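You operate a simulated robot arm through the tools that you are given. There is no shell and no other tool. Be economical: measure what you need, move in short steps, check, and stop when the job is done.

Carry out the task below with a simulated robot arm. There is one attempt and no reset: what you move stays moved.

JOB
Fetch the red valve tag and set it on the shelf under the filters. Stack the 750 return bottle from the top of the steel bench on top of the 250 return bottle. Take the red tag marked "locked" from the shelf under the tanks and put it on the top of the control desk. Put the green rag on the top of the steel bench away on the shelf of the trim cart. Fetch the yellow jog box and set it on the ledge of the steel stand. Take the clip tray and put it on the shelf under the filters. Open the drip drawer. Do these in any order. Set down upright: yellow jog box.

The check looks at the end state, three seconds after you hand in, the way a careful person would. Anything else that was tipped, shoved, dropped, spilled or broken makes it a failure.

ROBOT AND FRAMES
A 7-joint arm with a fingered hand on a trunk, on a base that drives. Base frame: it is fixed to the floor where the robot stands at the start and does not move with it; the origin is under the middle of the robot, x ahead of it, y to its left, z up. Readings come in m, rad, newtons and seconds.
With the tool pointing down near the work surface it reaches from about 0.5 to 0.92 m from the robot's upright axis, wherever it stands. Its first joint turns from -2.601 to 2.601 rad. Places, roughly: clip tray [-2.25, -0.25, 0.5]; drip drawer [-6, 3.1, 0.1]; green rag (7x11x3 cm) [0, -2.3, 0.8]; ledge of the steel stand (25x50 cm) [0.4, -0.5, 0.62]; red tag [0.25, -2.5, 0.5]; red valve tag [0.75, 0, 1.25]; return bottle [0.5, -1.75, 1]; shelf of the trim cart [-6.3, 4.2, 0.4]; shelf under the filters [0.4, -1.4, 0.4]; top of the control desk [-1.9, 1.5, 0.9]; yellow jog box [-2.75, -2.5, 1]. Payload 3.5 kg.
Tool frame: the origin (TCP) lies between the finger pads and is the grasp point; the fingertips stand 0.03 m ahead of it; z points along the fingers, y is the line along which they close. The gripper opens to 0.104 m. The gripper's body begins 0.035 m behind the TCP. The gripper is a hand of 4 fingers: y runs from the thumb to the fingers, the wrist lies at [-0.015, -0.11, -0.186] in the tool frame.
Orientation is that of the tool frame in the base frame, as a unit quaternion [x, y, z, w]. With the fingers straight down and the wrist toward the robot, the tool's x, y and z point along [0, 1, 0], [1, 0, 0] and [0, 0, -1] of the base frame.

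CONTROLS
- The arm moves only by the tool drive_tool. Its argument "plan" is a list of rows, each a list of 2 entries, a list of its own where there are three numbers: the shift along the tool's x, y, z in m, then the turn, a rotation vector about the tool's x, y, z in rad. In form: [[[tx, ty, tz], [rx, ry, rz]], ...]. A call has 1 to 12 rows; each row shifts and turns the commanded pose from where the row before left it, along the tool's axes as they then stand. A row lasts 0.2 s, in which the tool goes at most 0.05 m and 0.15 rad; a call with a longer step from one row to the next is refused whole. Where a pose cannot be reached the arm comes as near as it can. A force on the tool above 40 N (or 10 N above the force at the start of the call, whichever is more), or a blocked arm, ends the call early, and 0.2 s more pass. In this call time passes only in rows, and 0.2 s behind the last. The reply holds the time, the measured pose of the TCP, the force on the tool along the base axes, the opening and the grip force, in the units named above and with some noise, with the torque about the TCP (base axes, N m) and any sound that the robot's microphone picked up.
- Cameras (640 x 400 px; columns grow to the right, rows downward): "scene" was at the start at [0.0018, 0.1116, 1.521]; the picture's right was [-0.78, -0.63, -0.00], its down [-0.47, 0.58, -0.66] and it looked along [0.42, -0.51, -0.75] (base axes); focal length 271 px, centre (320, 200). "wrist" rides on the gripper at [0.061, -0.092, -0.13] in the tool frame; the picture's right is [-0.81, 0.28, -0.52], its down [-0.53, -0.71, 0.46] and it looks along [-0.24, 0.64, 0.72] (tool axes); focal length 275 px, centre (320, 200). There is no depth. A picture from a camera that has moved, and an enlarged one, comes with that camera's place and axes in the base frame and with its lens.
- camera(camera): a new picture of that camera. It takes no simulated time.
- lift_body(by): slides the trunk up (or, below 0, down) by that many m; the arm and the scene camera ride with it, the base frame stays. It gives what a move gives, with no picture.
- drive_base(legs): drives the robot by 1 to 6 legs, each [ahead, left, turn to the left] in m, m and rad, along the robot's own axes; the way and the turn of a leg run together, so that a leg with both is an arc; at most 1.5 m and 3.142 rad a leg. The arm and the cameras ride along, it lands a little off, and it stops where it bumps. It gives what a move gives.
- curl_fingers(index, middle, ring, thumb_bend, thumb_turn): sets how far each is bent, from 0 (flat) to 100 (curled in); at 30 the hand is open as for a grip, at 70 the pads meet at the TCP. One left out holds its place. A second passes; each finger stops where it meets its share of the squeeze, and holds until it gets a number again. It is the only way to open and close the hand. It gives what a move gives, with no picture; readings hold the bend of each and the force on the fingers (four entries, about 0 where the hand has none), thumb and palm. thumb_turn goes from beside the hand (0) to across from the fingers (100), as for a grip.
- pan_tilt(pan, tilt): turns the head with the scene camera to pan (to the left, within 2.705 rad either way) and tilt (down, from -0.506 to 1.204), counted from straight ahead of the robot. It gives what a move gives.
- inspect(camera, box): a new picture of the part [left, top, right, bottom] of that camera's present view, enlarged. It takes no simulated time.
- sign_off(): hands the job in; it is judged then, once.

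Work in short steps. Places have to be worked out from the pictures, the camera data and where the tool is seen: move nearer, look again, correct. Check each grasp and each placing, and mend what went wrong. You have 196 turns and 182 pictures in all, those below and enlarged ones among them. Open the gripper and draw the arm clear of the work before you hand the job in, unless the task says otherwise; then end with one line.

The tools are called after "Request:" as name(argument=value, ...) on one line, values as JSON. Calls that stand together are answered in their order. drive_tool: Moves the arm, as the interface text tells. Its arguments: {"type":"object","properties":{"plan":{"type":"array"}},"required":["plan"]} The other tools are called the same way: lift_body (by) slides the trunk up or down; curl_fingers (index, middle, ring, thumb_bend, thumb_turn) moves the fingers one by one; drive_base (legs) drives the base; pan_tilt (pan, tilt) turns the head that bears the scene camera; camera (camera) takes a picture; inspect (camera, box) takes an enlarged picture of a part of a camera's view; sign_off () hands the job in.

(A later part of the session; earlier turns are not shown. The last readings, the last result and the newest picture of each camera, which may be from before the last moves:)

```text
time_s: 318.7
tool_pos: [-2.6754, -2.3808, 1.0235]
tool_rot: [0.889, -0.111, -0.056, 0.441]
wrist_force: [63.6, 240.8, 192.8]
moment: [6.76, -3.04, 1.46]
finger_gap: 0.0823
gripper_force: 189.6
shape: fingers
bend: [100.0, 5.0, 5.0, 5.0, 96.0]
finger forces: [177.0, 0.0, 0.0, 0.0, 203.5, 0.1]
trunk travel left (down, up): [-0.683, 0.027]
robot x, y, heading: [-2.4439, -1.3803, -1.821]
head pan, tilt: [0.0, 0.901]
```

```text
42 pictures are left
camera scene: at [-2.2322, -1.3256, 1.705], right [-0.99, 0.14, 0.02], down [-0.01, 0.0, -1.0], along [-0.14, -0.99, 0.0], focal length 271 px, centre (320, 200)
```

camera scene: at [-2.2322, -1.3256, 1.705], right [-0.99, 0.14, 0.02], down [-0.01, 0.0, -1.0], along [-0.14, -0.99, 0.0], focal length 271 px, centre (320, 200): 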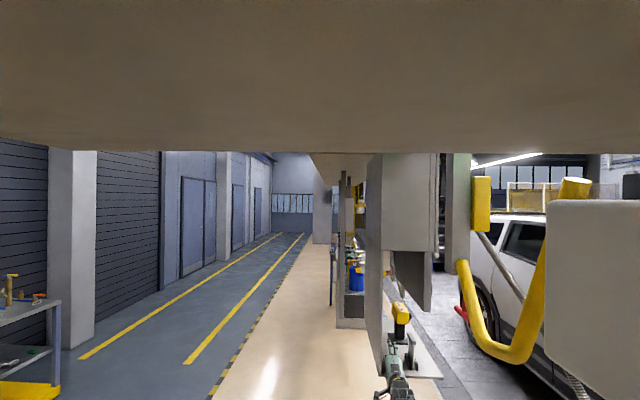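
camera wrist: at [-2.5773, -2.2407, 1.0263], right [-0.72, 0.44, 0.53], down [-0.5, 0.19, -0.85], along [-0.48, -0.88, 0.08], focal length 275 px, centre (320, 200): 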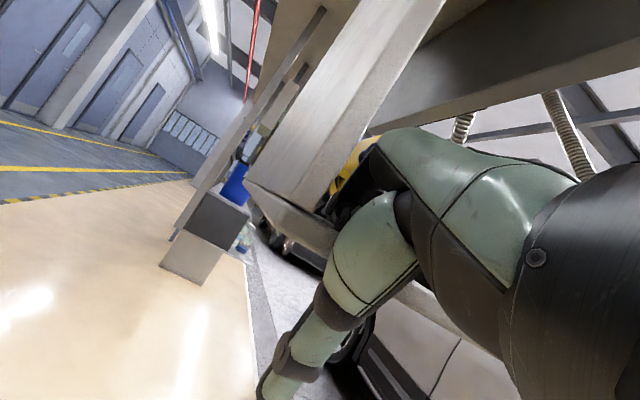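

The jog box still stands. The head seems pinned under the beam; I try lowering the trunk in a small step.

Request:
lift_body(by=-0.06)

Request:
lift_body(by=-0.06)

Request:
camera(camera="scene")

```text
time_s: 319.0
tool_pos: [-2.6744, -2.3795, 1.0269]
tool_rot: [0.839, -0.105, -0.062, 0.53]
wrist_force: [17.1, 107.2, 135.5]
moment: [4.12, -1.95, 1.38]
finger_gap: 0.0796
gripper_force: 84.9
shape: fingers
bend: [100.0, 5.0, 5.0, 5.0, 97.0]
finger forces: [110.6, 0.0, 0.0, 0.0, 59.3, 0.1]
trunk travel left (down, up): [-0.681, 0.029]
robot x, y, heading: [-2.4381, -1.3789, -1.816]
head pan, tilt: [0.0, 0.901]
stopped: the arm was blocked; the commanded pose is now the measured one
```

```text
time_s: 319.8
tool_pos: [-2.6746, -2.3893, 1.0213]
tool_rot: [0.684, -0.079, -0.081, 0.721]
wrist_force: [16.4, 68.3, 170.7]
moment: [10.36, -0.91, -0.53]
finger_gap: 0.1164
gripper_force: 100.3
shape: fingers
bend: [5.0, 5.0, 5.0, 5.0, 97.0]
finger forces: [0.0, 0.0, 0.0, 0.1, 0.0, 200.2]
trunk travel left (down, up): [-0.638, 0.072]
robot x, y, heading: [-2.4311, -1.3797, -1.823]
head pan, tilt: [0.0, 0.901]
stopped: the arm was blocked; the commanded pose is now the measured one
```

```text
41 pictures are left
camera scene: at [-2.2693, -1.3985, 1.5853], right [-0.97, 0.25, 0.0], down [0.19, 0.74, -0.65], along [-0.16, -0.63, -0.76], focal length 271 px, centre (320, 200)
```

scene: 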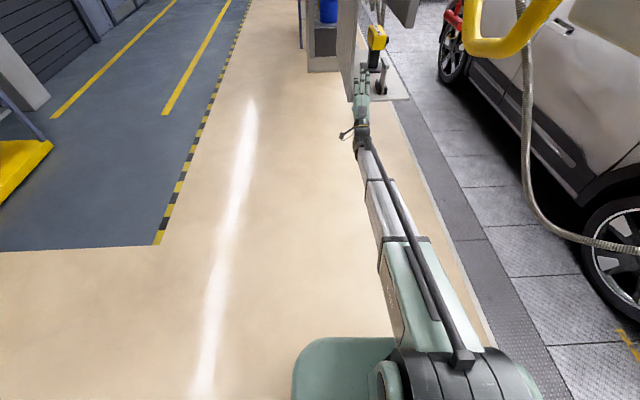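

The head is free and the hand lies flat on the plate edge, fingers straight. I back the base out.

Request:
drive_base(legs=[[-0.15, 0, 0]])

Request:
drive_base(legs=[[-0.25, 0, 0]])

Request:
pan_tilt(pan=0.0, tilt=0.5)

Request:
camera(camera="scene")

```text
time_s: 320.5
tool_pos: [-2.6728, -2.3853, 1.0264]
tool_rot: [0.62, -0.068, -0.086, 0.777]
wrist_force: [8.8, 34.4, -1.5]
moment: [-0.15, 0.08, 0.25]
finger_gap: 0.1534
gripper_force: 17.4
shape: fingers
bend: [5.0, 5.0, 5.0, 5.0, 97.0]
finger forces: [0.1, 0.1, 0.0, 0.0, 0.1, 35.3]
trunk travel left (down, up): [-0.638, 0.072]
robot x, y, heading: [-2.4371, -1.3729, -1.824]
head pan, tilt: [0.0, 0.901]
stopped in leg 1: the robot was blocked; the commanded pose is now the measured one
```

```text
time_s: 322.4
tool_pos: [-2.6073, -2.1422, 1.0242]
tool_rot: [0.622, -0.067, -0.085, 0.776]
wrist_force: [-0.4, -0.2, 0.9]
moment: [-0.02, -0.03, -0.02]
finger_gap: 0.1536
gripper_force: 0.0
shape: fingers
bend: [5.0, 5.0, 5.0, 5.0, 97.0]
finger forces: [0.0, 0.0, 0.1, 0.1, 0.0, 0.1]
trunk travel left (down, up): [-0.638, 0.072]
robot x, y, heading: [-2.3696, -1.127, -1.815]
head pan, tilt: [0.0, 0.901]
```

```text
time_s: 323.2
tool_pos: [-2.6075, -2.1433, 1.0232]
tool_rot: [0.621, -0.068, -0.085, 0.776]
wrist_force: [0.2, 0.6, 0.0]
moment: [0.0, -0.01, -0.01]
finger_gap: 0.1535
gripper_force: 0.1
shape: fingers
bend: [5.0, 5.0, 5.0, 5.0, 97.0]
finger forces: [0.0, 0.0, 0.0, 0.0, 0.0, 0.0]
trunk travel left (down, up): [-0.638, 0.072]
robot x, y, heading: [-2.3716, -1.1257, -1.813]
head pan, tilt: [0.0, 0.499]
```

```text
40 pictures are left
camera scene: at [-2.2211, -1.2109, 1.6136], right [-0.97, 0.24, 0.0], down [0.12, 0.47, -0.88], along [-0.21, -0.85, -0.48], focal length 271 px, centre (320, 200)
```

scene: 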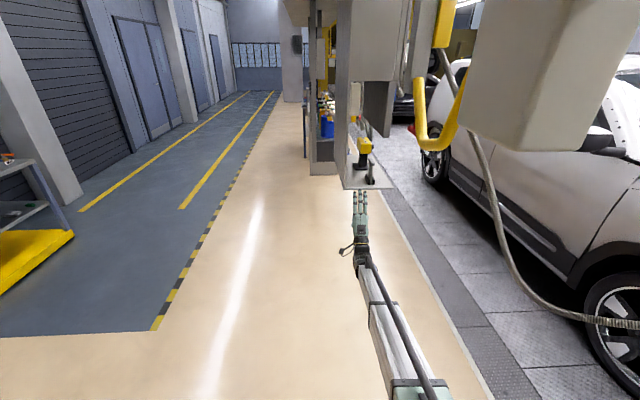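

Freed. I inspect the jog box and holder.

Request:
inspect(camera="scene", box=[328, 110, 408, 190])

```text
5.00 times, centred on (368, 150) of scene
camera zoom: at [-2.2211, -1.2109, 1.6136], right [-0.97, 0.24, 0.0], down [0.12, 0.47, -0.88], along [-0.21, -0.85, -0.48], focal length 1356 px, centre (80, 450)
```

zoom: 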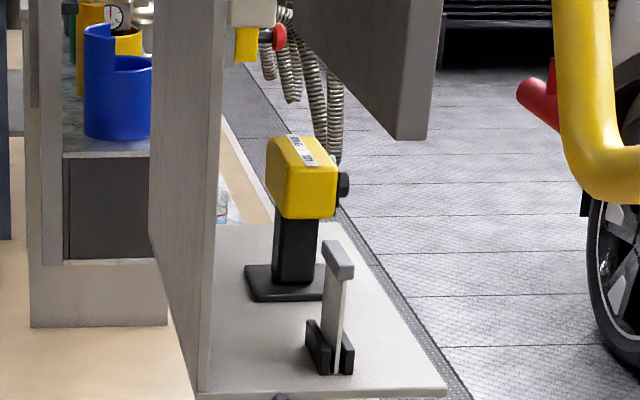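

Nothing was displaced. The head of the jog box is ~0.055 wide, 0.09 deep, centre ≈(−2.763,−2.459,1.19); I'll pinch it across its width with a horizontal hand. I lower the trunk a bit, retract and roll the hand.

Request:
lift_body(by=-0.15)

Request:
drive_tool(plan=[[[0, 0, -0.05], [0, 0, 0]], [[0, 0, -0.05], [0, 0, 0]], [[0, 0, -0.05], [0, 0, 0]], [[0, 0, -0.05], [0, 0, 0]], [[0, 0, -0.05], [0, 0, -0.1]], [[0, 0, -0.04], [0, 0, -0.15]], [[0, 0, 0], [0, 0, -0.15]], [[0, 0, 0], [0, 0, -0.15]], [[0, 0, 0], [0, 0, -0.15]], [[0, 0, 0], [0, 0, -0.15]]])

Request:
curl_fingers(index=32, middle=32, ring=32, thumb_bend=32)

```text
time_s: 325.0
tool_pos: [-2.6075, -2.1426, 0.8725]
tool_rot: [0.622, -0.068, -0.085, 0.776]
wrist_force: [0.2, 0.2, -0.3]
moment: [-0.01, -0.01, -0.02]
finger_gap: 0.1533
gripper_force: 0.0
shape: fingers
bend: [5.0, 5.0, 5.0, 5.0, 97.0]
finger forces: [0.0, 0.1, 0.0, 0.0, 0.0, 0.0]
trunk travel left (down, up): [-0.488, 0.222]
robot x, y, heading: [-2.3732, -1.1262, -1.818]
head pan, tilt: [0.0, 0.499]
```

```text
time_s: 327.2
tool_pos: [-2.547, -1.8661, 0.8102]
tool_rot: [0.594, 0.194, -0.398, 0.671]
wrist_force: [0.4, -0.2, 0.7]
moment: [0.0, -0.03, -0.01]
finger_gap: 0.1537
gripper_force: 0.1
shape: fingers
bend: [5.0, 5.0, 5.0, 5.0, 97.0]
finger forces: [0.0, 0.0, 0.1, 0.1, 0.1, 0.0]
trunk travel left (down, up): [-0.488, 0.222]
robot x, y, heading: [-2.3724, -1.1258, -1.82]
head pan, tilt: [0.0, 0.499]
```

```text
time_s: 328.2
tool_pos: [-2.5471, -1.8662, 0.8095]
tool_rot: [0.595, 0.196, -0.396, 0.672]
wrist_force: [0.0, 0.0, -0.4]
moment: [-0.02, 0.02, 0.02]
finger_gap: 0.0987
gripper_force: 0.1
shape: fingers
bend: [32.0, 32.0, 32.0, 32.0, 97.0]
finger forces: [0.0, 0.1, 0.0, 0.1, 0.0, 0.0]
trunk travel left (down, up): [-0.488, 0.222]
robot x, y, heading: [-2.3701, -1.1307, -1.818]
head pan, tilt: [0.0, 0.499]
```

I finish the roll, then check orientation.

Request:
drive_tool(plan=[[[0, 0, 0], [0, 0, -0.15]], [[0, 0, 0], [0, 0, -0.15]], [[0, 0, 0], [0, 0, -0.15]], [[0, 0, 0], [0, 0, -0.15]], [[0, 0, 0], [0, 0, -0.12]], [[-0.05, 0, 0], [0, 0, 0]], [[-0.05, 0, 0], [0, 0, 0]], [[-0.05, 0, 0], [0, 0, 0]], [[-0.05, 0, 0], [0, 0, 0]], [[-0.05, 0, 0], [0, 0, 0]]])

```text
time_s: 330.4
tool_pos: [-2.5347, -1.8144, 1.0533]
tool_rot: [-0.488, -0.392, 0.608, -0.488]
wrist_force: [0.2, -0.2, -0.4]
moment: [0.0, -0.01, -0.02]
finger_gap: 0.0987
gripper_force: 0.0
shape: fingers
bend: [32.0, 32.0, 32.0, 32.0, 97.0]
finger forces: [0.1, 0.1, 0.1, 0.0, 0.0, 0.0]
trunk travel left (down, up): [-0.488, 0.222]
robot x, y, heading: [-2.3701, -1.13, -1.815]
head pan, tilt: [0.0, 0.499]
```

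Orientation is right except a 12° upward pitch. I fix pitch, shift right 8 cm, and rise to z≈1.2.

Request:
drive_tool(plan=[[[0, 0, 0], [0, 0.11, 0]], [[0, 0, 0], [0, 0.109, 0]], [[-0.03, -0.03, 0], [0, 0, 0]], [[-0.03, -0.03, 0], [0, 0, 0]], [[-0.04, -0.023, 0], [0, 0, 0]], [[-0.045, 0, 0], [0, 0, 0]]])

Request:
camera(camera="wrist")

Request:
inspect(camera="scene", box=[290, 60, 450, 220])

```text
time_s: 331.8
tool_pos: [-2.615, -1.7969, 1.1989]
tool_rot: [0.552, 0.443, -0.551, 0.443]
wrist_force: [0.0, 0.6, -0.3]
moment: [-0.02, 0.03, 0.0]
finger_gap: 0.099
gripper_force: 0.0
shape: fingers
bend: [32.0, 32.0, 32.0, 32.0, 98.0]
finger forces: [0.0, 0.0, 0.0, 0.0, 0.0, 0.0]
trunk travel left (down, up): [-0.488, 0.222]
robot x, y, heading: [-2.3748, -1.1234, -1.819]
head pan, tilt: [0.0, 0.499]
```

```text
38 pictures are left
camera wrist: at [-2.6778, -1.6508, 1.1368], right [0.38, 0.45, 0.81], down [-0.8, -0.29, 0.53], along [0.47, -0.85, 0.24], focal length 275 px, centre (320, 200)
```

wrist: 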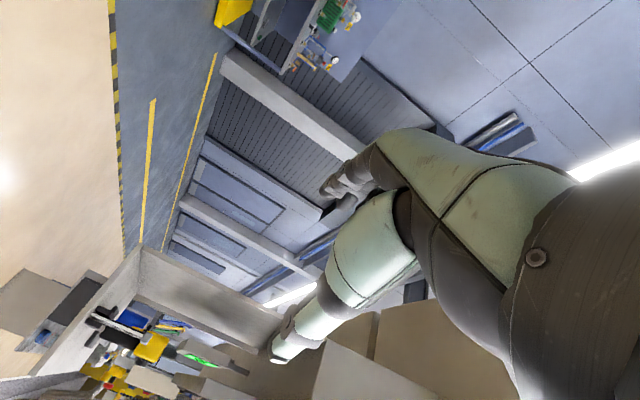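

```text
2.50 times, centred on (370, 140) of scene
camera zoom: at [-2.2212, -1.2108, 1.4637], right [-0.97, 0.24, 0.0], down [0.12, 0.46, -0.88], along [-0.21, -0.85, -0.48], focal length 678 px, centre (195, 350)
```

zoom: 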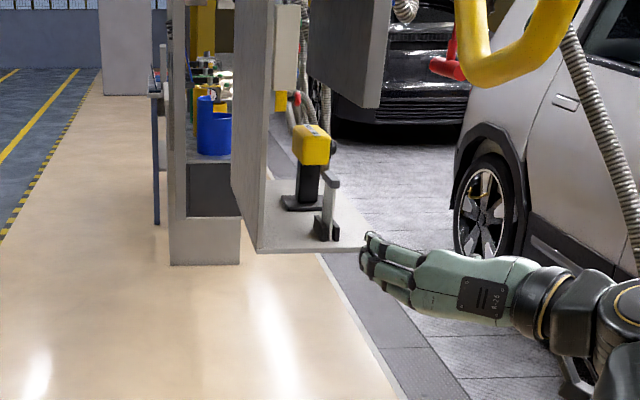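

Hand is oriented: fingers to the left, thumb to the right. Lateral alignment with the box is within ~1 cm. I drive 0.42 m forward and check.

Request:
drive_base(legs=[[0.42, 0, 0]])

Request:
camera(camera="scene")

Request:
inspect(camera="scene", box=[330, 80, 450, 200])

```text
time_s: 334.4
tool_pos: [-2.7228, -2.2084, 1.1991]
tool_rot: [0.552, 0.442, -0.552, 0.442]
wrist_force: [-0.4, 0.6, 0.2]
moment: [0.0, 0.01, 0.03]
finger_gap: 0.0985
gripper_force: 0.1
shape: fingers
bend: [32.0, 32.0, 32.0, 32.0, 98.0]
finger forces: [0.1, 0.0, 0.0, 0.0, 0.1, 0.0]
trunk travel left (down, up): [-0.488, 0.222]
robot x, y, heading: [-2.4801, -1.5448, -1.821]
head pan, tilt: [0.0, 0.499]
```

```text
36 pictures are left
camera scene: at [-2.3262, -1.625, 1.4637], right [-0.97, 0.25, 0.0], down [0.12, 0.46, -0.88], along [-0.22, -0.85, -0.48], focal length 271 px, centre (320, 200)
```

scene: 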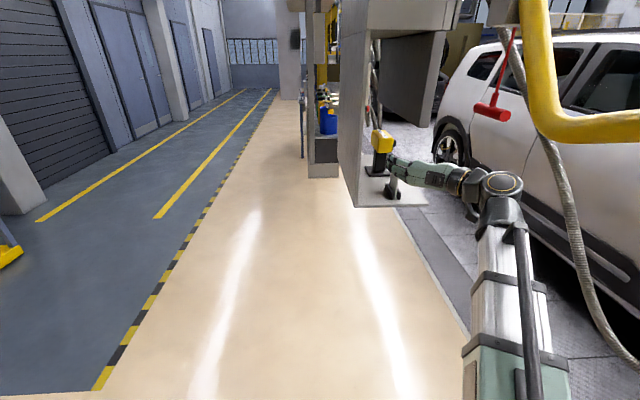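

```text
3.33 times, centred on (390, 140) of scene
camera zoom: at [-2.3262, -1.625, 1.4637], right [-0.97, 0.25, 0.0], down [0.12, 0.46, -0.88], along [-0.22, -0.85, -0.48], focal length 904 px, centre (87, 400)
```

zoom: 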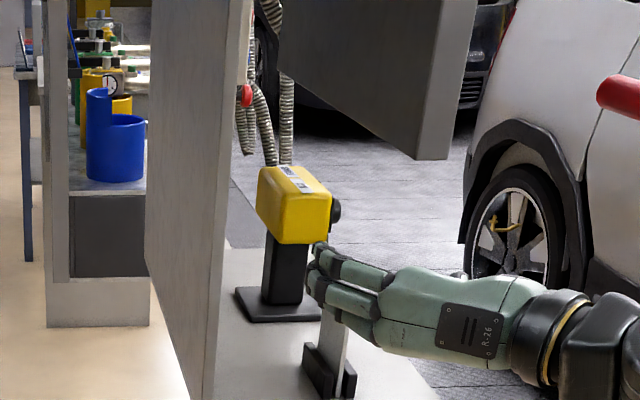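

Better triangulation: head front at (−2.745,−2.40,1.19). I shift 2 cm left and 1 cm up, then advance 0.22 m in two parts.

Request:
drive_tool(plan=[[[-0.008, 0.022, 0], [0, 0, 0]]])

Request:
drive_base(legs=[[0.11, 0, 0]])

Request:
inspect(camera="scene", box=[330, 80, 450, 200])

```text
time_s: 334.8
tool_pos: [-2.7014, -2.2132, 1.2077]
tool_rot: [0.552, 0.442, -0.552, 0.442]
wrist_force: [-0.9, -0.3, -0.4]
moment: [0.02, -0.01, 0.03]
finger_gap: 0.0987
gripper_force: 0.0
shape: fingers
bend: [32.0, 32.0, 32.0, 32.0, 98.0]
finger forces: [0.0, 0.0, 0.0, 0.0, 0.0, 0.0]
trunk travel left (down, up): [-0.488, 0.222]
robot x, y, heading: [-2.4772, -1.5411, -1.823]
head pan, tilt: [0.0, 0.499]
```

```text
time_s: 336.0
tool_pos: [-2.7283, -2.3191, 1.2091]
tool_rot: [0.552, 0.441, -0.552, 0.442]
wrist_force: [-0.9, -0.5, 0.2]
moment: [-0.01, 0.0, -0.03]
finger_gap: 0.099
gripper_force: 0.1
shape: fingers
bend: [32.0, 32.0, 32.0, 32.0, 98.0]
finger forces: [0.1, 0.0, 0.1, 0.0, 0.1, 0.0]
trunk travel left (down, up): [-0.488, 0.222]
robot x, y, heading: [-2.5045, -1.6479, -1.823]
head pan, tilt: [0.0, 0.499]
```

```text
3.33 times, centred on (390, 140) of scene
camera zoom: at [-2.3532, -1.7309, 1.4637], right [-0.97, 0.25, 0.0], down [0.12, 0.46, -0.88], along [-0.22, -0.85, -0.48], focal length 904 px, centre (87, 400)
```

zoom: 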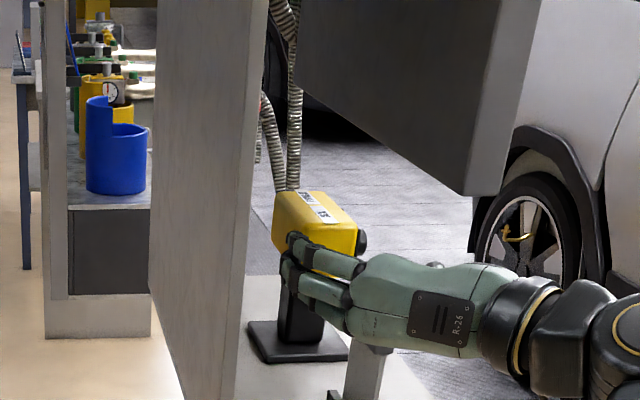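

Combining with the earlier wrist view, head centre is ≈(−2.78,−2.51,1.19), about 0.2 m ahead and 1 cm right. I advance 0.1 m and check.

Request:
drive_tool(plan=[[[0.008, -0.006, 0], [0, 0, 0]]])

Request:
drive_base(legs=[[0.09, 0, 0]])

Request:
inspect(camera="scene", box=[340, 90, 460, 210])

Request:
camera(camera="wrist")

```text
time_s: 336.4
tool_pos: [-2.7349, -2.3181, 1.1999]
tool_rot: [0.553, 0.441, -0.552, 0.441]
wrist_force: [0.1, 0.2, 0.1]
moment: [0.03, 0.0, 0.01]
finger_gap: 0.0989
gripper_force: 0.1
shape: fingers
bend: [32.0, 32.0, 32.0, 32.0, 98.0]
finger forces: [0.0, 0.0, 0.1, 0.0, 0.1, 0.1]
trunk travel left (down, up): [-0.488, 0.222]
robot x, y, heading: [-2.5061, -1.6469, -1.819]
head pan, tilt: [0.0, 0.499]
```

```text
time_s: 337.5
tool_pos: [-2.7596, -2.4092, 1.1981]
tool_rot: [-0.552, -0.442, 0.553, -0.441]
wrist_force: [-1.0, -0.4, 0.3]
moment: [0.01, 0.04, 0.05]
finger_gap: 0.0985
gripper_force: 0.1
shape: fingers
bend: [32.0, 32.0, 32.0, 32.0, 98.0]
finger forces: [0.0, 0.1, 0.0, 0.1, 0.0, 0.0]
trunk travel left (down, up): [-0.488, 0.222]
robot x, y, heading: [-2.5276, -1.7391, -1.816]
head pan, tilt: [0.0, 0.499]
```

```text
3.33 times, centred on (400, 150) of scene
camera zoom: at [-2.3764, -1.8215, 1.4637], right [-0.97, 0.25, 0.0], down [0.12, 0.46, -0.88], along [-0.22, -0.85, -0.48], focal length 904 px, centre (53, 367)
```

zoom: 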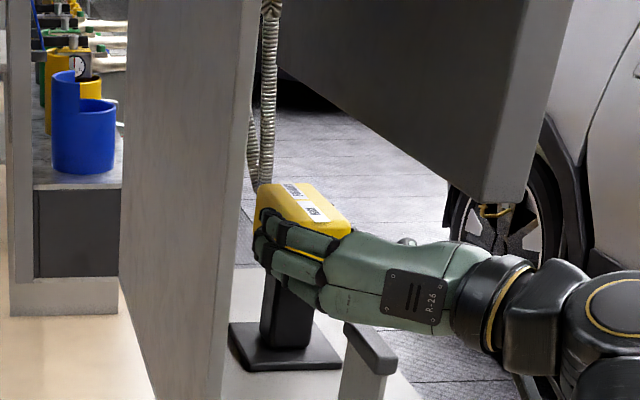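

```text
32 pictures are left
camera wrist: at [-2.8198, -2.2627, 1.137], right [0.38, 0.44, 0.81], down [-0.8, -0.29, 0.53], along [0.47, -0.85, 0.24], focal length 275 px, centre (320, 200)
```

wrist: 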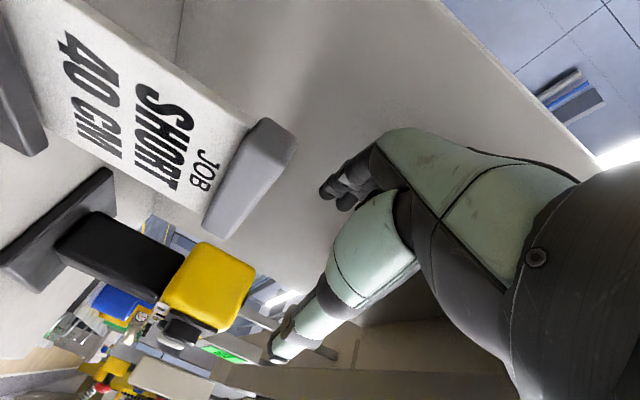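

The wrist view now shows box and holder clearly; head centre ≈(−2.805,−2.543,1.157). I shift right 1.5 cm, down 1.5 cm, and advance 0.12 m.

Request:
drive_tool(plan=[[[0.014, -0.015, 0.02], [0, 0, 0]], [[0, 0, 0.04], [0, 0, 0]]])

Request:
camera(camera="wrist")

```text
time_s: 338.1
tool_pos: [-2.7861, -2.4641, 1.1847]
tool_rot: [0.553, 0.442, -0.552, 0.441]
wrist_force: [-1.1, 0.6, -0.2]
moment: [-0.02, 0.03, 0.01]
finger_gap: 0.0987
gripper_force: 0.2
shape: fingers
bend: [32.0, 32.0, 32.0, 32.0, 98.0]
finger forces: [0.0, 0.1, 0.0, 0.0, 0.0, 0.1]
trunk travel left (down, up): [-0.488, 0.222]
robot x, y, heading: [-2.5286, -1.7367, -1.82]
head pan, tilt: [0.0, 0.499]
```

```text
31 pictures are left
camera wrist: at [-2.8467, -2.3183, 1.1221], right [0.38, 0.44, 0.81], down [-0.8, -0.29, 0.53], along [0.47, -0.85, 0.24], focal length 275 px, centre (320, 200)
```

wrist: 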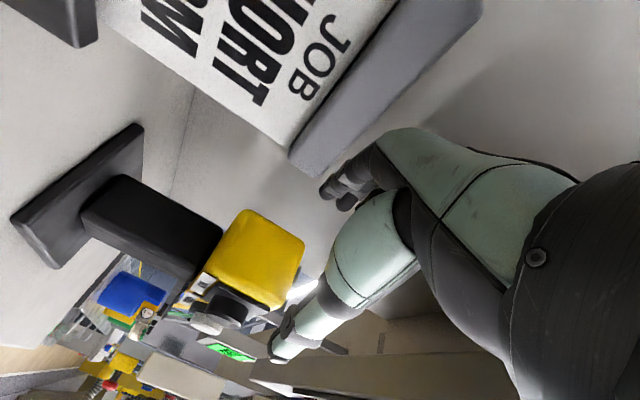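

Refined: front face at (−2.807,−2.51,1.154). I shift right 1.2 cm and go 7.5 cm forward.

Request:
drive_tool(plan=[[[0.004, -0.012, 0.025], [0, 0, 0]], [[0, 0, 0.025], [0, 0, 0]], [[0, 0, 0.025], [0, 0, 0]]])

Request:
camera(camera="wrist")

```text
time_s: 338.9
tool_pos: [-2.8148, -2.535, 1.1824]
tool_rot: [-0.551, -0.442, 0.553, -0.442]
wrist_force: [1.6, 0.5, -0.2]
moment: [0.01, 0.03, -0.02]
finger_gap: 0.0991
gripper_force: 0.6
shape: fingers
bend: [32.0, 32.0, 32.0, 32.0, 98.0]
finger forces: [1.0, 0.0, 0.0, 0.0, 0.0, 0.0]
trunk travel left (down, up): [-0.488, 0.222]
robot x, y, heading: [-2.5276, -1.736, -1.822]
head pan, tilt: [0.0, 0.499]
```

```text
30 pictures are left
camera wrist: at [-2.8764, -2.3888, 1.1197], right [0.38, 0.44, 0.81], down [-0.8, -0.29, 0.53], along [0.47, -0.85, 0.24], focal length 275 px, centre (320, 200)
```

wrist: 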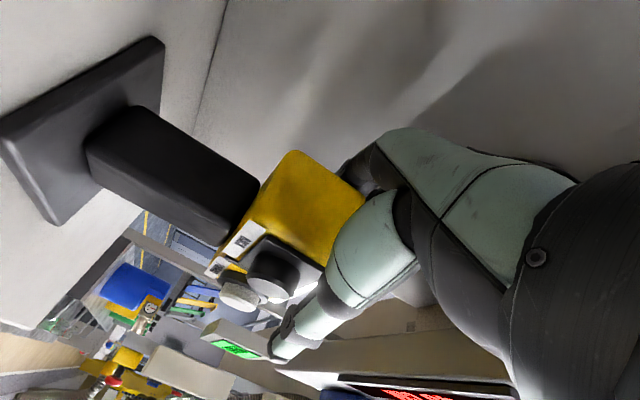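

The index just touches; I shift 1 cm left and close the hand gently.

Request:
drive_tool(plan=[[[0, 0.012, 0], [0, 0, 0]]])

Request:
curl_fingers(index=60, middle=60, ring=60, thumb_bend=56)

Request:
camera(camera="wrist")

```text
time_s: 339.3
tool_pos: [-2.8038, -2.537, 1.1826]
tool_rot: [0.553, 0.441, -0.552, 0.441]
wrist_force: [-0.6, -0.2, 0.0]
moment: [0.04, 0.04, 0.02]
finger_gap: 0.0991
gripper_force: 0.1
shape: fingers
bend: [32.0, 32.0, 32.0, 32.0, 97.0]
finger forces: [0.0, 0.0, 0.1, 0.1, 0.3, 0.0]
trunk travel left (down, up): [-0.488, 0.222]
robot x, y, heading: [-2.528, -1.7347, -1.822]
head pan, tilt: [0.0, 0.499]
```

```text
time_s: 340.3
tool_pos: [-2.8013, -2.5361, 1.1823]
tool_rot: [0.553, 0.441, -0.552, 0.442]
wrist_force: [-0.8, -0.2, 5.3]
moment: [-0.09, -0.01, 0.13]
finger_gap: 0.0558
gripper_force: 14.1
shape: fingers
bend: [49.0, 58.0, 60.0, 50.0, 98.0]
finger forces: [10.8, 3.2, 0.0, 0.0, 14.3, 0.0]
trunk travel left (down, up): [-0.488, 0.222]
robot x, y, heading: [-2.53, -1.7351, -1.823]
head pan, tilt: [0.0, 0.499]
```

```text
29 pictures are left
camera wrist: at [-2.8639, -2.3908, 1.1202], right [0.38, 0.45, 0.81], down [-0.8, -0.29, 0.53], along [0.47, -0.85, 0.25], focal length 275 px, centre (320, 200)
```

wrist: 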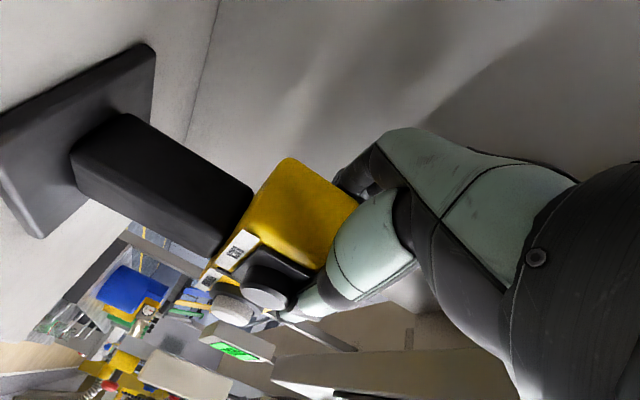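

Gripped (gap 0.056). I squeeze firmly and lift a few cm to check what comes along.

Request:
curl_fingers(index=90, middle=90, ring=90, thumb_bend=90)

Request:
drive_tool(plan=[[[-0.015, 0, 0], [0, 0, 0]], [[-0.025, 0, 0], [0, 0, 0]]])

Request:
camera(camera="wrist")

```text
time_s: 341.3
tool_pos: [-2.8036, -2.5345, 1.1855]
tool_rot: [-0.552, -0.44, 0.553, -0.442]
wrist_force: [-7.3, 0.8, 25.6]
moment: [0.07, -0.13, -0.24]
finger_gap: 0.0523
gripper_force: 29.4
shape: fingers
bend: [43.0, 88.0, 90.0, 58.0, 97.0]
finger forces: [11.3, 21.9, 0.0, 0.1, 24.5, 0.1]
trunk travel left (down, up): [-0.488, 0.222]
robot x, y, heading: [-2.5255, -1.7374, -1.825]
head pan, tilt: [0.0, 0.499]
```

```text
time_s: 341.9
tool_pos: [-2.8005, -2.5384, 1.2213]
tool_rot: [0.552, 0.443, -0.551, 0.442]
wrist_force: [0.5, 0.1, -5.9]
moment: [0.19, 0.0, 0.03]
finger_gap: 0.0522
gripper_force: 19.2
shape: fingers
bend: [39.0, 90.0, 90.0, 61.0, 95.0]
finger forces: [18.8, 0.8, 0.1, 0.0, 19.3, 0.0]
trunk travel left (down, up): [-0.488, 0.222]
robot x, y, heading: [-2.526, -1.7332, -1.827]
head pan, tilt: [0.0, 0.499]
```

```text
28 pictures are left
camera wrist: at [-2.8625, -2.3917, 1.1589], right [0.38, 0.44, 0.81], down [-0.8, -0.29, 0.53], along [0.47, -0.85, 0.24], focal length 275 px, centre (320, 200)
```

wrist: 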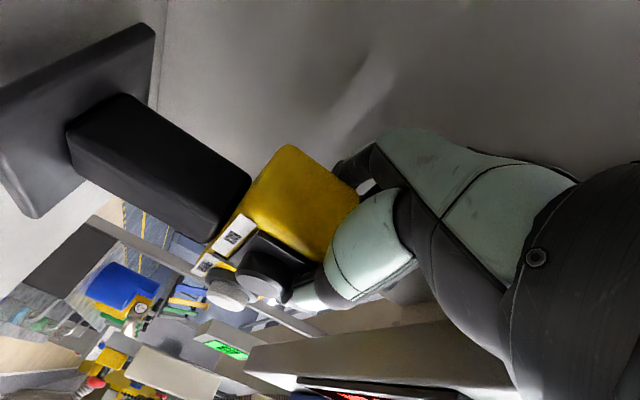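

The whole jog box (with stand) lifts. The holder is in the way behind it, so I shift right 13 cm first (slightly lower), then back out.

Request:
drive_tool(plan=[[[0.012, -0.02, 0], [0, 0, 0]], [[0, -0.04, 0], [0, 0, 0]], [[0, -0.04, 0], [0, 0, 0]], [[0, -0.03, 0], [0, 0, 0]]])

Request:
inspect(camera="scene", box=[340, 90, 500, 210])

```text
time_s: 342.9
tool_pos: [-2.9265, -2.5102, 1.2125]
tool_rot: [0.553, 0.442, -0.552, 0.442]
wrist_force: [0.0, -0.8, -6.4]
moment: [0.18, -0.03, -0.01]
finger_gap: 0.0525
gripper_force: 19.5
shape: fingers
bend: [39.0, 90.0, 90.0, 61.0, 95.0]
finger forces: [18.9, 0.8, 0.0, 0.0, 19.1, 0.0]
trunk travel left (down, up): [-0.488, 0.222]
robot x, y, heading: [-2.5269, -1.7381, -1.818]
head pan, tilt: [0.0, 0.499]
```

```text
3.33 times, centred on (420, 150) of scene
camera zoom: at [-2.3768, -1.8218, 1.4637], right [-0.97, 0.25, 0.0], down [0.12, 0.46, -0.88], along [-0.22, -0.85, -0.48], focal length 904 px, centre (-13, 367)
```

zoom: 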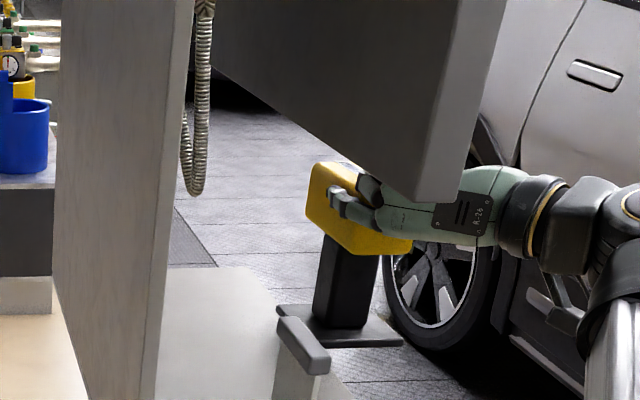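

The box is right of the holder and panel with ~6 cm margins. I back straight out.

Request:
drive_base(legs=[[-0.45, 0, 0]])

Request:
camera(camera="scene")

```text
time_s: 345.6
tool_pos: [-2.8127, -2.0692, 1.2127]
tool_rot: [0.552, 0.442, -0.552, 0.442]
wrist_force: [-0.1, -0.2, -5.9]
moment: [0.2, -0.07, 0.01]
finger_gap: 0.0526
gripper_force: 19.0
shape: fingers
bend: [39.0, 90.0, 90.0, 61.0, 95.0]
finger forces: [18.9, 0.7, 0.1, 0.0, 19.0, 0.1]
trunk travel left (down, up): [-0.488, 0.222]
robot x, y, heading: [-2.4167, -1.2989, -1.824]
head pan, tilt: [0.0, 0.499]
```

```text
26 pictures are left
camera scene: at [-2.2641, -1.3812, 1.4637], right [-0.97, 0.25, 0.0], down [0.12, 0.46, -0.88], along [-0.22, -0.85, -0.48], focal length 271 px, centre (320, 200)
```

scene: 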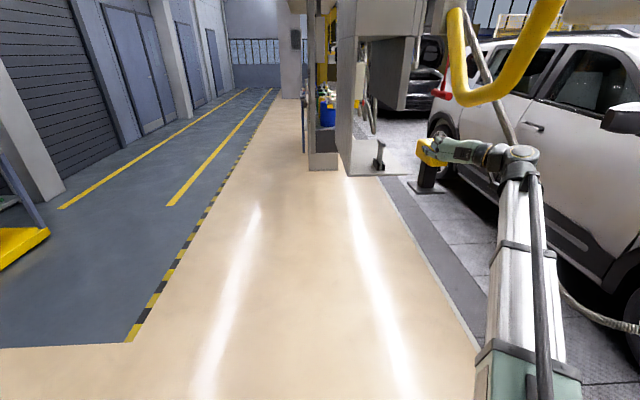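

The box is out and upright. I turn, drive to the pre-position in front of the tank stand ledge, and lower the trunk.

Request:
drive_base(legs=[[0, 0, 1.63], [1.35, 0, 0], [0, 1.45, 0]])

Request:
lift_body(by=-0.38)

Request:
camera(camera="scene")

```text
time_s: 363.0
tool_pos: [-0.0461, -0.494, 1.2118]
tool_rot: [0.06, 0.705, -0.061, 0.704]
wrist_force: [0.4, -0.7, -5.3]
moment: [-0.02, 0.23, -0.03]
finger_gap: 0.0521
gripper_force: 19.1
shape: fingers
bend: [38.0, 90.0, 90.0, 61.0, 95.0]
finger forces: [18.5, 1.0, 0.1, 0.0, 18.6, 0.0]
trunk travel left (down, up): [-0.488, 0.222]
robot x, y, heading: [-0.8354, -0.1334, -0.205]
head pan, tilt: [0.0, 0.499]
```

```text
time_s: 366.7
tool_pos: [-0.045, -0.4952, 0.8308]
tool_rot: [0.06, 0.705, -0.06, 0.704]
wrist_force: [1.5, -0.3, -5.8]
moment: [-0.01, 0.21, -0.02]
finger_gap: 0.0522
gripper_force: 18.8
shape: fingers
bend: [38.0, 90.0, 90.0, 61.0, 95.0]
finger forces: [18.6, 0.9, 0.1, 0.0, 18.6, 0.0]
trunk travel left (down, up): [-0.108, 0.602]
robot x, y, heading: [-0.8393, -0.134, -0.2]
head pan, tilt: [0.0, 0.499]
```

```text
25 pictures are left
camera scene: at [-0.7593, 0.0258, 1.0837], right [-0.2, -0.98, 0.0], down [-0.47, 0.1, -0.88], along [0.86, -0.17, -0.48], focal length 271 px, centre (320, 200)
```

scene: 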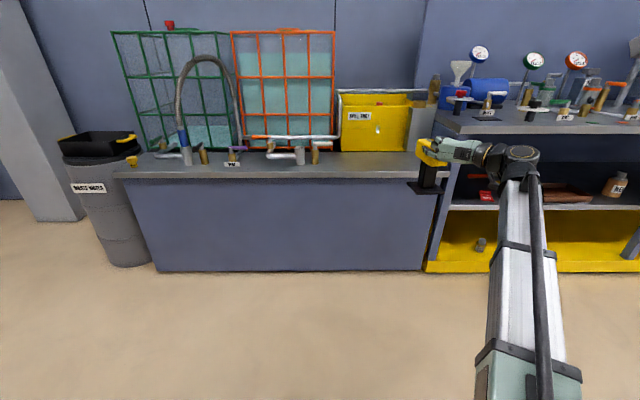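

Ledge z≈0.6, free right of the valve. I drive in so the box is over the ledge, then lower to near contact.

Request:
drive_base(legs=[[0.42, 0.09, 0]])

Request:
drive_tool(plan=[[[0.03, 0, 0], [0, 0, 0]], [[0.03, 0, 0], [0, 0, 0]], [[0.015, 0, 0], [0, 0, 0]]])

Request:
camera(camera="scene")

```text
time_s: 369.3
tool_pos: [0.3896, -0.4764, 0.831]
tool_rot: [0.056, 0.704, -0.056, 0.705]
wrist_force: [-0.6, -0.5, -5.3]
moment: [0.02, 0.22, 0.04]
finger_gap: 0.052
gripper_force: 18.6
shape: fingers
bend: [38.0, 90.0, 90.0, 61.0, 95.0]
finger forces: [18.6, 0.9, 0.1, 0.0, 18.7, 0.0]
trunk travel left (down, up): [-0.108, 0.602]
robot x, y, heading: [-0.4052, -0.1283, -0.187]
head pan, tilt: [0.0, 0.499]
```

```text
time_s: 370.1
tool_pos: [0.3905, -0.4742, 0.776]
tool_rot: [0.059, 0.699, -0.054, 0.711]
wrist_force: [0.4, 0.3, 24.6]
moment: [0.36, 0.25, 0.04]
finger_gap: 0.052
gripper_force: 29.2
shape: fingers
bend: [38.0, 90.0, 90.0, 61.0, 97.0]
finger forces: [19.1, 20.3, 0.0, 0.1, 19.2, 0.0]
trunk travel left (down, up): [-0.108, 0.602]
robot x, y, heading: [-0.4034, -0.1241, -0.191]
head pan, tilt: [0.0, 0.499]
stopped in row 3: the force on the tool passed its limit at 50 N (the readings are from after the stop); the commanded pose is now the measured one
```

```text
24 pictures are left
camera scene: at [-0.3326, 0.035, 1.0842], right [-0.19, -0.98, 0.0], down [-0.47, 0.09, -0.88], along [0.86, -0.16, -0.48], focal length 271 px, centre (320, 200)
```

scene: 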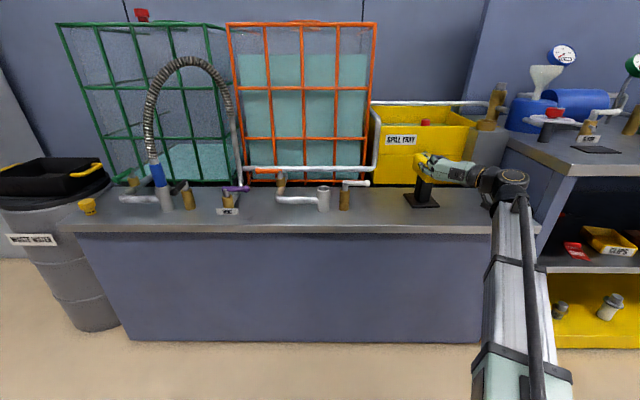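

The box stands on the ledge. I ease off the press and release in stages, watching it.

Request:
drive_tool(plan=[[[-0.003, 0, 0], [0, 0, 0]]])

Request:
curl_fingers(index=34, thumb_bend=52)

Request:
inspect(camera="scene", box=[390, 130, 500, 220])

```text
time_s: 370.4
tool_pos: [0.39, -0.4752, 0.7759]
tool_rot: [0.058, 0.7, -0.054, 0.71]
wrist_force: [1.0, 2.2, 22.0]
moment: [0.4, 0.21, 0.02]
finger_gap: 0.0523
gripper_force: 27.8
shape: fingers
bend: [38.0, 90.0, 90.0, 61.0, 97.0]
finger forces: [19.3, 17.7, 0.0, 0.0, 18.8, 0.0]
trunk travel left (down, up): [-0.108, 0.602]
robot x, y, heading: [-0.4059, -0.1278, -0.182]
head pan, tilt: [0.0, 0.499]
```

```text
time_s: 371.4
tool_pos: [0.3907, -0.4761, 0.7759]
tool_rot: [0.059, 0.7, -0.055, 0.71]
wrist_force: [1.2, -0.4, 21.7]
moment: [0.25, 0.31, -0.04]
finger_gap: 0.0711
gripper_force: 11.9
shape: fingers
bend: [34.0, 90.0, 90.0, 52.0, 97.0]
finger forces: [0.7, 22.4, 0.0, 0.0, 0.6, 0.0]
trunk travel left (down, up): [-0.108, 0.602]
robot x, y, heading: [-0.403, -0.1266, -0.189]
head pan, tilt: [0.0, 0.499]
```

```text
4.44 times, centred on (445, 175) of scene
camera zoom: at [-0.3323, 0.0349, 1.0838], right [-0.19, -0.98, 0.0], down [-0.47, 0.09, -0.88], along [0.86, -0.16, -0.48], focal length 1205 px, centre (-236, 311)
```

zoom: 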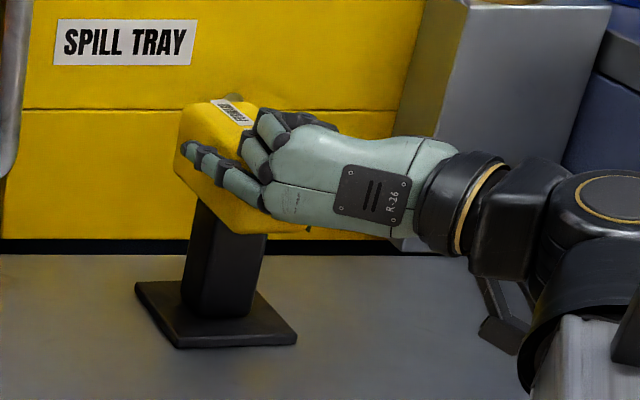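

The middle finger rests on the head's top; index and thumb are loose. I open them a little more and lift the hand straight up.

Request:
curl_fingers(index=28, thumb_bend=42)

Request:
drive_tool(plan=[[[-0.015, 0, 0], [0, 0, 0]], [[-0.03, 0, 0], [0, 0, 0]], [[-0.04, 0, 0], [0, 0, 0]], [[-0.03, 0, 0], [0, 0, 0]]])

Request:
inspect(camera="scene", box=[390, 120, 500, 220])

```text
time_s: 372.4
tool_pos: [0.3903, -0.4763, 0.7762]
tool_rot: [0.058, 0.7, -0.054, 0.71]
wrist_force: [1.5, 0.6, 22.5]
moment: [0.22, 0.27, -0.01]
finger_gap: 0.0908
gripper_force: 11.1
shape: fingers
bend: [28.0, 90.0, 90.0, 42.0, 97.0]
finger forces: [0.0, 22.2, 0.1, 0.0, 0.0, 0.0]
trunk travel left (down, up): [-0.108, 0.602]
robot x, y, heading: [-0.4025, -0.1271, -0.188]
head pan, tilt: [0.0, 0.499]
```

```text
time_s: 373.4
tool_pos: [0.3923, -0.4764, 0.8887]
tool_rot: [0.058, 0.701, -0.054, 0.709]
wrist_force: [-0.2, 0.0, -0.6]
moment: [0.0, -0.01, 0.03]
finger_gap: 0.0909
gripper_force: 0.1
shape: fingers
bend: [28.0, 90.0, 90.0, 42.0, 97.0]
finger forces: [0.1, 0.0, 0.0, 0.0, 0.1, 0.1]
trunk travel left (down, up): [-0.108, 0.602]
robot x, y, heading: [-0.4064, -0.1275, -0.189]
head pan, tilt: [0.0, 0.499]
```

```text
4.00 times, centred on (445, 170) of scene
camera zoom: at [-0.3306, 0.0341, 1.0837], right [-0.19, -0.98, 0.0], down [-0.47, 0.09, -0.88], along [0.86, -0.16, -0.48], focal length 1084 px, centre (-180, 320)
```

zoom: 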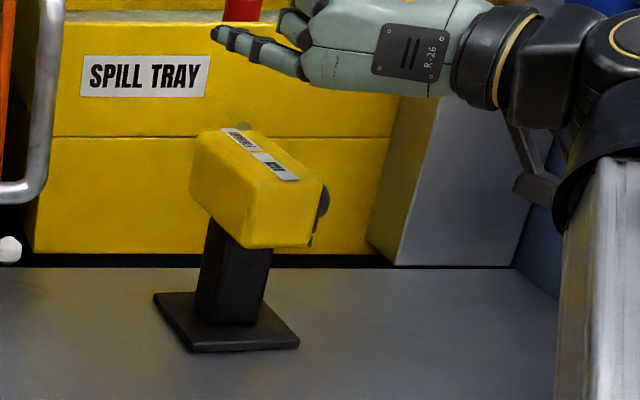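

The jog box stands upright on the ledge. I retreat, turn the hand down (fingers lateral), raise the trunk, and strafe to the rag.

Request:
drive_base(legs=[[-0.45, 0, 0]])

Request:
lift_body(by=0.35)

Request:
drive_tool(plan=[[[0, 0, -0.03], [0, 0.15, 0]], [[0, 0, -0.03], [0, 0.15, 0]], [[0, 0, -0.02], [0, 0.15, 0]], [[0, 0, -0.02], [0, 0.15, 0]], [[0, 0, 0], [0, 0.15, 0]], [[0, 0, 0], [0, 0.15, 0]], [[0, 0, 0], [0, 0.15, 0]], [[0, 0, 0], [0, 0.15, 0]], [[0, 0, 0], [0, 0.15, 0]], [[0, 0, 0], [0, 0.15, 0]], [[0, 0, 0], [0, 0.08, 0]]])

Request:
curl_fingers(index=32, middle=32, ring=32, thumb_bend=32)

Request:
drive_base(legs=[[0, -1.4, 0], [0, -0.5, 0]])

Request:
camera(camera="scene")

```text
time_s: 376.2
tool_pos: [-0.0495, -0.3916, 0.8883]
tool_rot: [0.058, 0.7, -0.053, 0.71]
wrist_force: [-0.5, -0.3, -0.2]
moment: [-0.02, -0.01, 0.01]
finger_gap: 0.0908
gripper_force: 0.1
shape: fingers
bend: [28.0, 90.0, 90.0, 42.0, 97.0]
finger forces: [0.0, 0.0, 0.0, 0.0, 0.1, 0.1]
trunk travel left (down, up): [-0.108, 0.602]
robot x, y, heading: [-0.8483, -0.0432, -0.189]
head pan, tilt: [0.0, 0.499]
```

```text
time_s: 379.6
tool_pos: [-0.0506, -0.3918, 1.2382]
tool_rot: [0.058, 0.7, -0.054, 0.71]
wrist_force: [0.7, 0.2, 0.2]
moment: [-0.02, -0.03, 0.02]
finger_gap: 0.0909
gripper_force: 0.0
shape: fingers
bend: [28.0, 90.0, 90.0, 42.0, 97.0]
finger forces: [0.0, 0.0, 0.1, 0.1, 0.0, 0.0]
trunk travel left (down, up): [-0.458, 0.252]
robot x, y, heading: [-0.846, -0.0435, -0.182]
head pan, tilt: [0.0, 0.499]
```

```text
time_s: 382.0
tool_pos: [-0.1224, -0.3649, 1.2373]
tool_rot: [0.093, 0.986, -0.01, 0.137]
wrist_force: [-0.2, 0.4, 0.1]
moment: [0.02, 0.02, -0.01]
finger_gap: 0.0908
gripper_force: 0.1
shape: fingers
bend: [28.0, 90.0, 90.0, 42.0, 97.0]
finger forces: [0.0, 0.1, 0.0, 0.1, 0.0, 0.0]
out of reach, approached as far as the arm can: row 9, 10, 11
trunk travel left (down, up): [-0.458, 0.252]
robot x, y, heading: [-0.8469, -0.0465, -0.185]
head pan, tilt: [0.0, 0.499]
```

```text
time_s: 383.0
tool_pos: [-0.123, -0.3645, 1.2377]
tool_rot: [0.093, 0.986, -0.009, 0.139]
wrist_force: [0.1, -0.1, -0.9]
moment: [0.02, 0.01, -0.03]
finger_gap: 0.0981
gripper_force: 0.1
shape: fingers
bend: [32.0, 32.0, 32.0, 32.0, 97.0]
finger forces: [0.0, 0.0, 0.0, 0.0, 0.0, 0.0]
trunk travel left (down, up): [-0.458, 0.252]
robot x, y, heading: [-0.8502, -0.0421, -0.182]
head pan, tilt: [0.0, 0.499]
```

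```text
time_s: 392.6
tool_pos: [-0.4223, -2.2394, 1.2379]
tool_rot: [0.075, 0.988, -0.006, 0.138]
wrist_force: [0.6, -0.6, 1.1]
moment: [-0.02, -0.01, 0.02]
finger_gap: 0.0983
gripper_force: 0.0
shape: fingers
bend: [32.0, 32.0, 32.0, 32.0, 97.0]
finger forces: [0.0, 0.0, 0.0, 0.0, 0.0, 0.0]
trunk travel left (down, up): [-0.458, 0.252]
robot x, y, heading: [-1.1578, -1.9446, -0.149]
head pan, tilt: [0.0, 0.499]
```

```text
21 pictures are left
camera scene: at [-1.0884, -1.7803, 1.4337], right [-0.15, -0.99, 0.0], down [-0.47, 0.07, -0.88], along [0.87, -0.13, -0.48], focal length 271 px, centre (320, 200)
```

scene: 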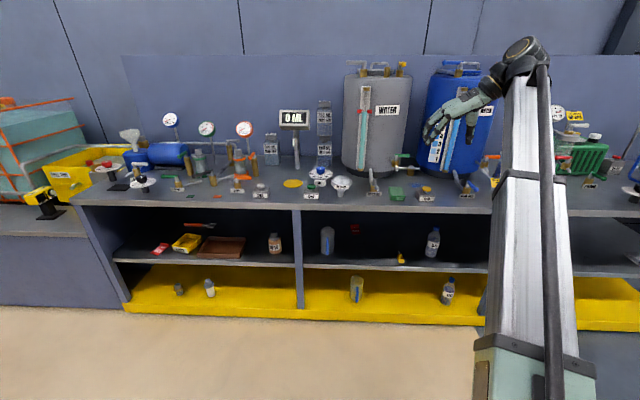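

Rag at (−0.007,−2.312). I drive so the tool is above it, lower the trunk, finish the pitch and align yaw, then look.

Request:
drive_base(legs=[[0.42, -0.011, 0]])

Request:
lift_body(by=-0.22)

Request:
drive_tool(plan=[[[0, 0, 0], [0, 0.14, 0.12]], [[0, 0, 0], [0, 0.13, 0]]])

Request:
camera(camera="wrist")

```text
time_s: 395.2
tool_pos: [-0.0071, -2.3079, 1.238]
tool_rot: [0.072, 0.988, -0.006, 0.139]
wrist_force: [0.4, -0.3, 0.9]
moment: [-0.02, 0.0, 0.0]
finger_gap: 0.0982
gripper_force: 0.0
shape: fingers
bend: [32.0, 32.0, 32.0, 32.0, 97.0]
finger forces: [0.1, 0.1, 0.0, 0.0, 0.0, 0.0]
trunk travel left (down, up): [-0.458, 0.252]
robot x, y, heading: [-0.7447, -2.0163, -0.142]
head pan, tilt: [0.0, 0.499]
```

```text
time_s: 397.5
tool_pos: [-0.0077, -2.3072, 1.0169]
tool_rot: [0.072, 0.988, -0.007, 0.138]
wrist_force: [0.3, -0.9, -1.2]
moment: [0.01, -0.04, -0.01]
finger_gap: 0.0981
gripper_force: 0.0
shape: fingers
bend: [32.0, 32.0, 32.0, 32.0, 97.0]
finger forces: [0.0, 0.1, 0.0, 0.1, 0.0, 0.1]
trunk travel left (down, up): [-0.238, 0.472]
robot x, y, heading: [-0.745, -2.0171, -0.14]
head pan, tilt: [0.0, 0.499]
```

```text
refused: row 1 steps farther than a row can; nothing moved
```

```text
20 pictures are left
camera wrist: at [-0.114, -2.3864, 1.1239], right [0.67, 0.17, 0.72], down [0.53, -0.8, -0.3], along [0.52, 0.58, -0.62], focal length 275 px, centre (320, 200)
```

wrist: 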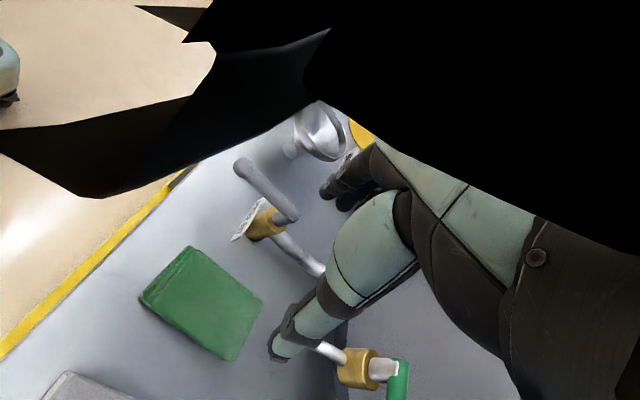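

Rag centre is ≈(0.0,−2.33), fingers will clear the valve handle. I level the tool, align, and descend most of the way.

Request:
drive_tool(plan=[[[0, 0, 0], [0, 0.14, 0]], [[0, 0, 0], [0, 0.13, 0]], [[0, 0, 0], [0, 0, 0.12]], [[-0.014, -0.019, 0], [0, 0, 0]], [[0, 0, 0.04], [0, 0, 0]], [[0, 0, 0.04], [0, 0, 0]], [[0, 0, 0.03], [0, 0, 0]]])

Request:
camera(camera="wrist")

```text
time_s: 398.3
tool_pos: [0.0052, -2.2977, 1.0015]
tool_rot: [0.097, 0.989, -0.003, 0.116]
wrist_force: [17.5, 1.7, 9.0]
moment: [-0.74, 2.88, 1.13]
finger_gap: 0.0983
gripper_force: 0.1
shape: fingers
bend: [32.0, 32.0, 32.0, 32.0, 97.0]
finger forces: [0.1, 0.0, 0.0, 0.1, 0.1, 0.0]
out of reach, approached as far as the arm can: row 1, 2
trunk travel left (down, up): [-0.238, 0.472]
robot x, y, heading: [-0.7421, -2.016, -0.146]
head pan, tilt: [0.0, 0.499]
stopped in row 3: the force on the tool passed its limit at 104 N (the readings are from after the stop); the commanded pose is now the measured one
```

```text
19 pictures are left
camera wrist: at [-0.1011, -2.3737, 1.1124], right [0.71, 0.13, 0.69], down [0.48, -0.81, -0.33], along [0.52, 0.56, -0.64], focal length 275 px, centre (320, 200)
```

wrist: 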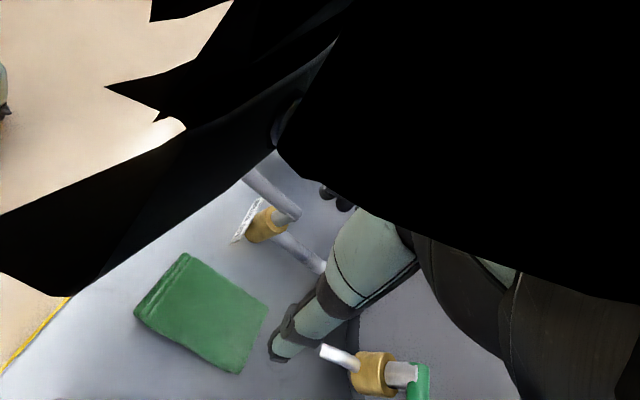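

The arm self-limits at this orientation; a 16° tilt is fine for a sideways pinch. I relax the orientation, then centre and descend vertically.

Request:
drive_tool(plan=[[[0, 0, 0], [0, -0.05, 0]], [[0, 0, 0], [0, 0, -0.05]]])

```text
time_s: 398.9
tool_pos: [0.0038, -2.2982, 1.003]
tool_rot: [0.072, 0.988, -0.011, 0.139]
wrist_force: [1.1, 0.3, 0.2]
moment: [-0.01, -0.02, 0.02]
finger_gap: 0.0983
gripper_force: 0.0
shape: fingers
bend: [32.0, 32.0, 32.0, 32.0, 97.0]
finger forces: [0.0, 0.0, 0.1, 0.0, 0.0, 0.1]
trunk travel left (down, up): [-0.238, 0.472]
robot x, y, heading: [-0.7438, -2.0127, -0.147]
head pan, tilt: [0.0, 0.499]
```

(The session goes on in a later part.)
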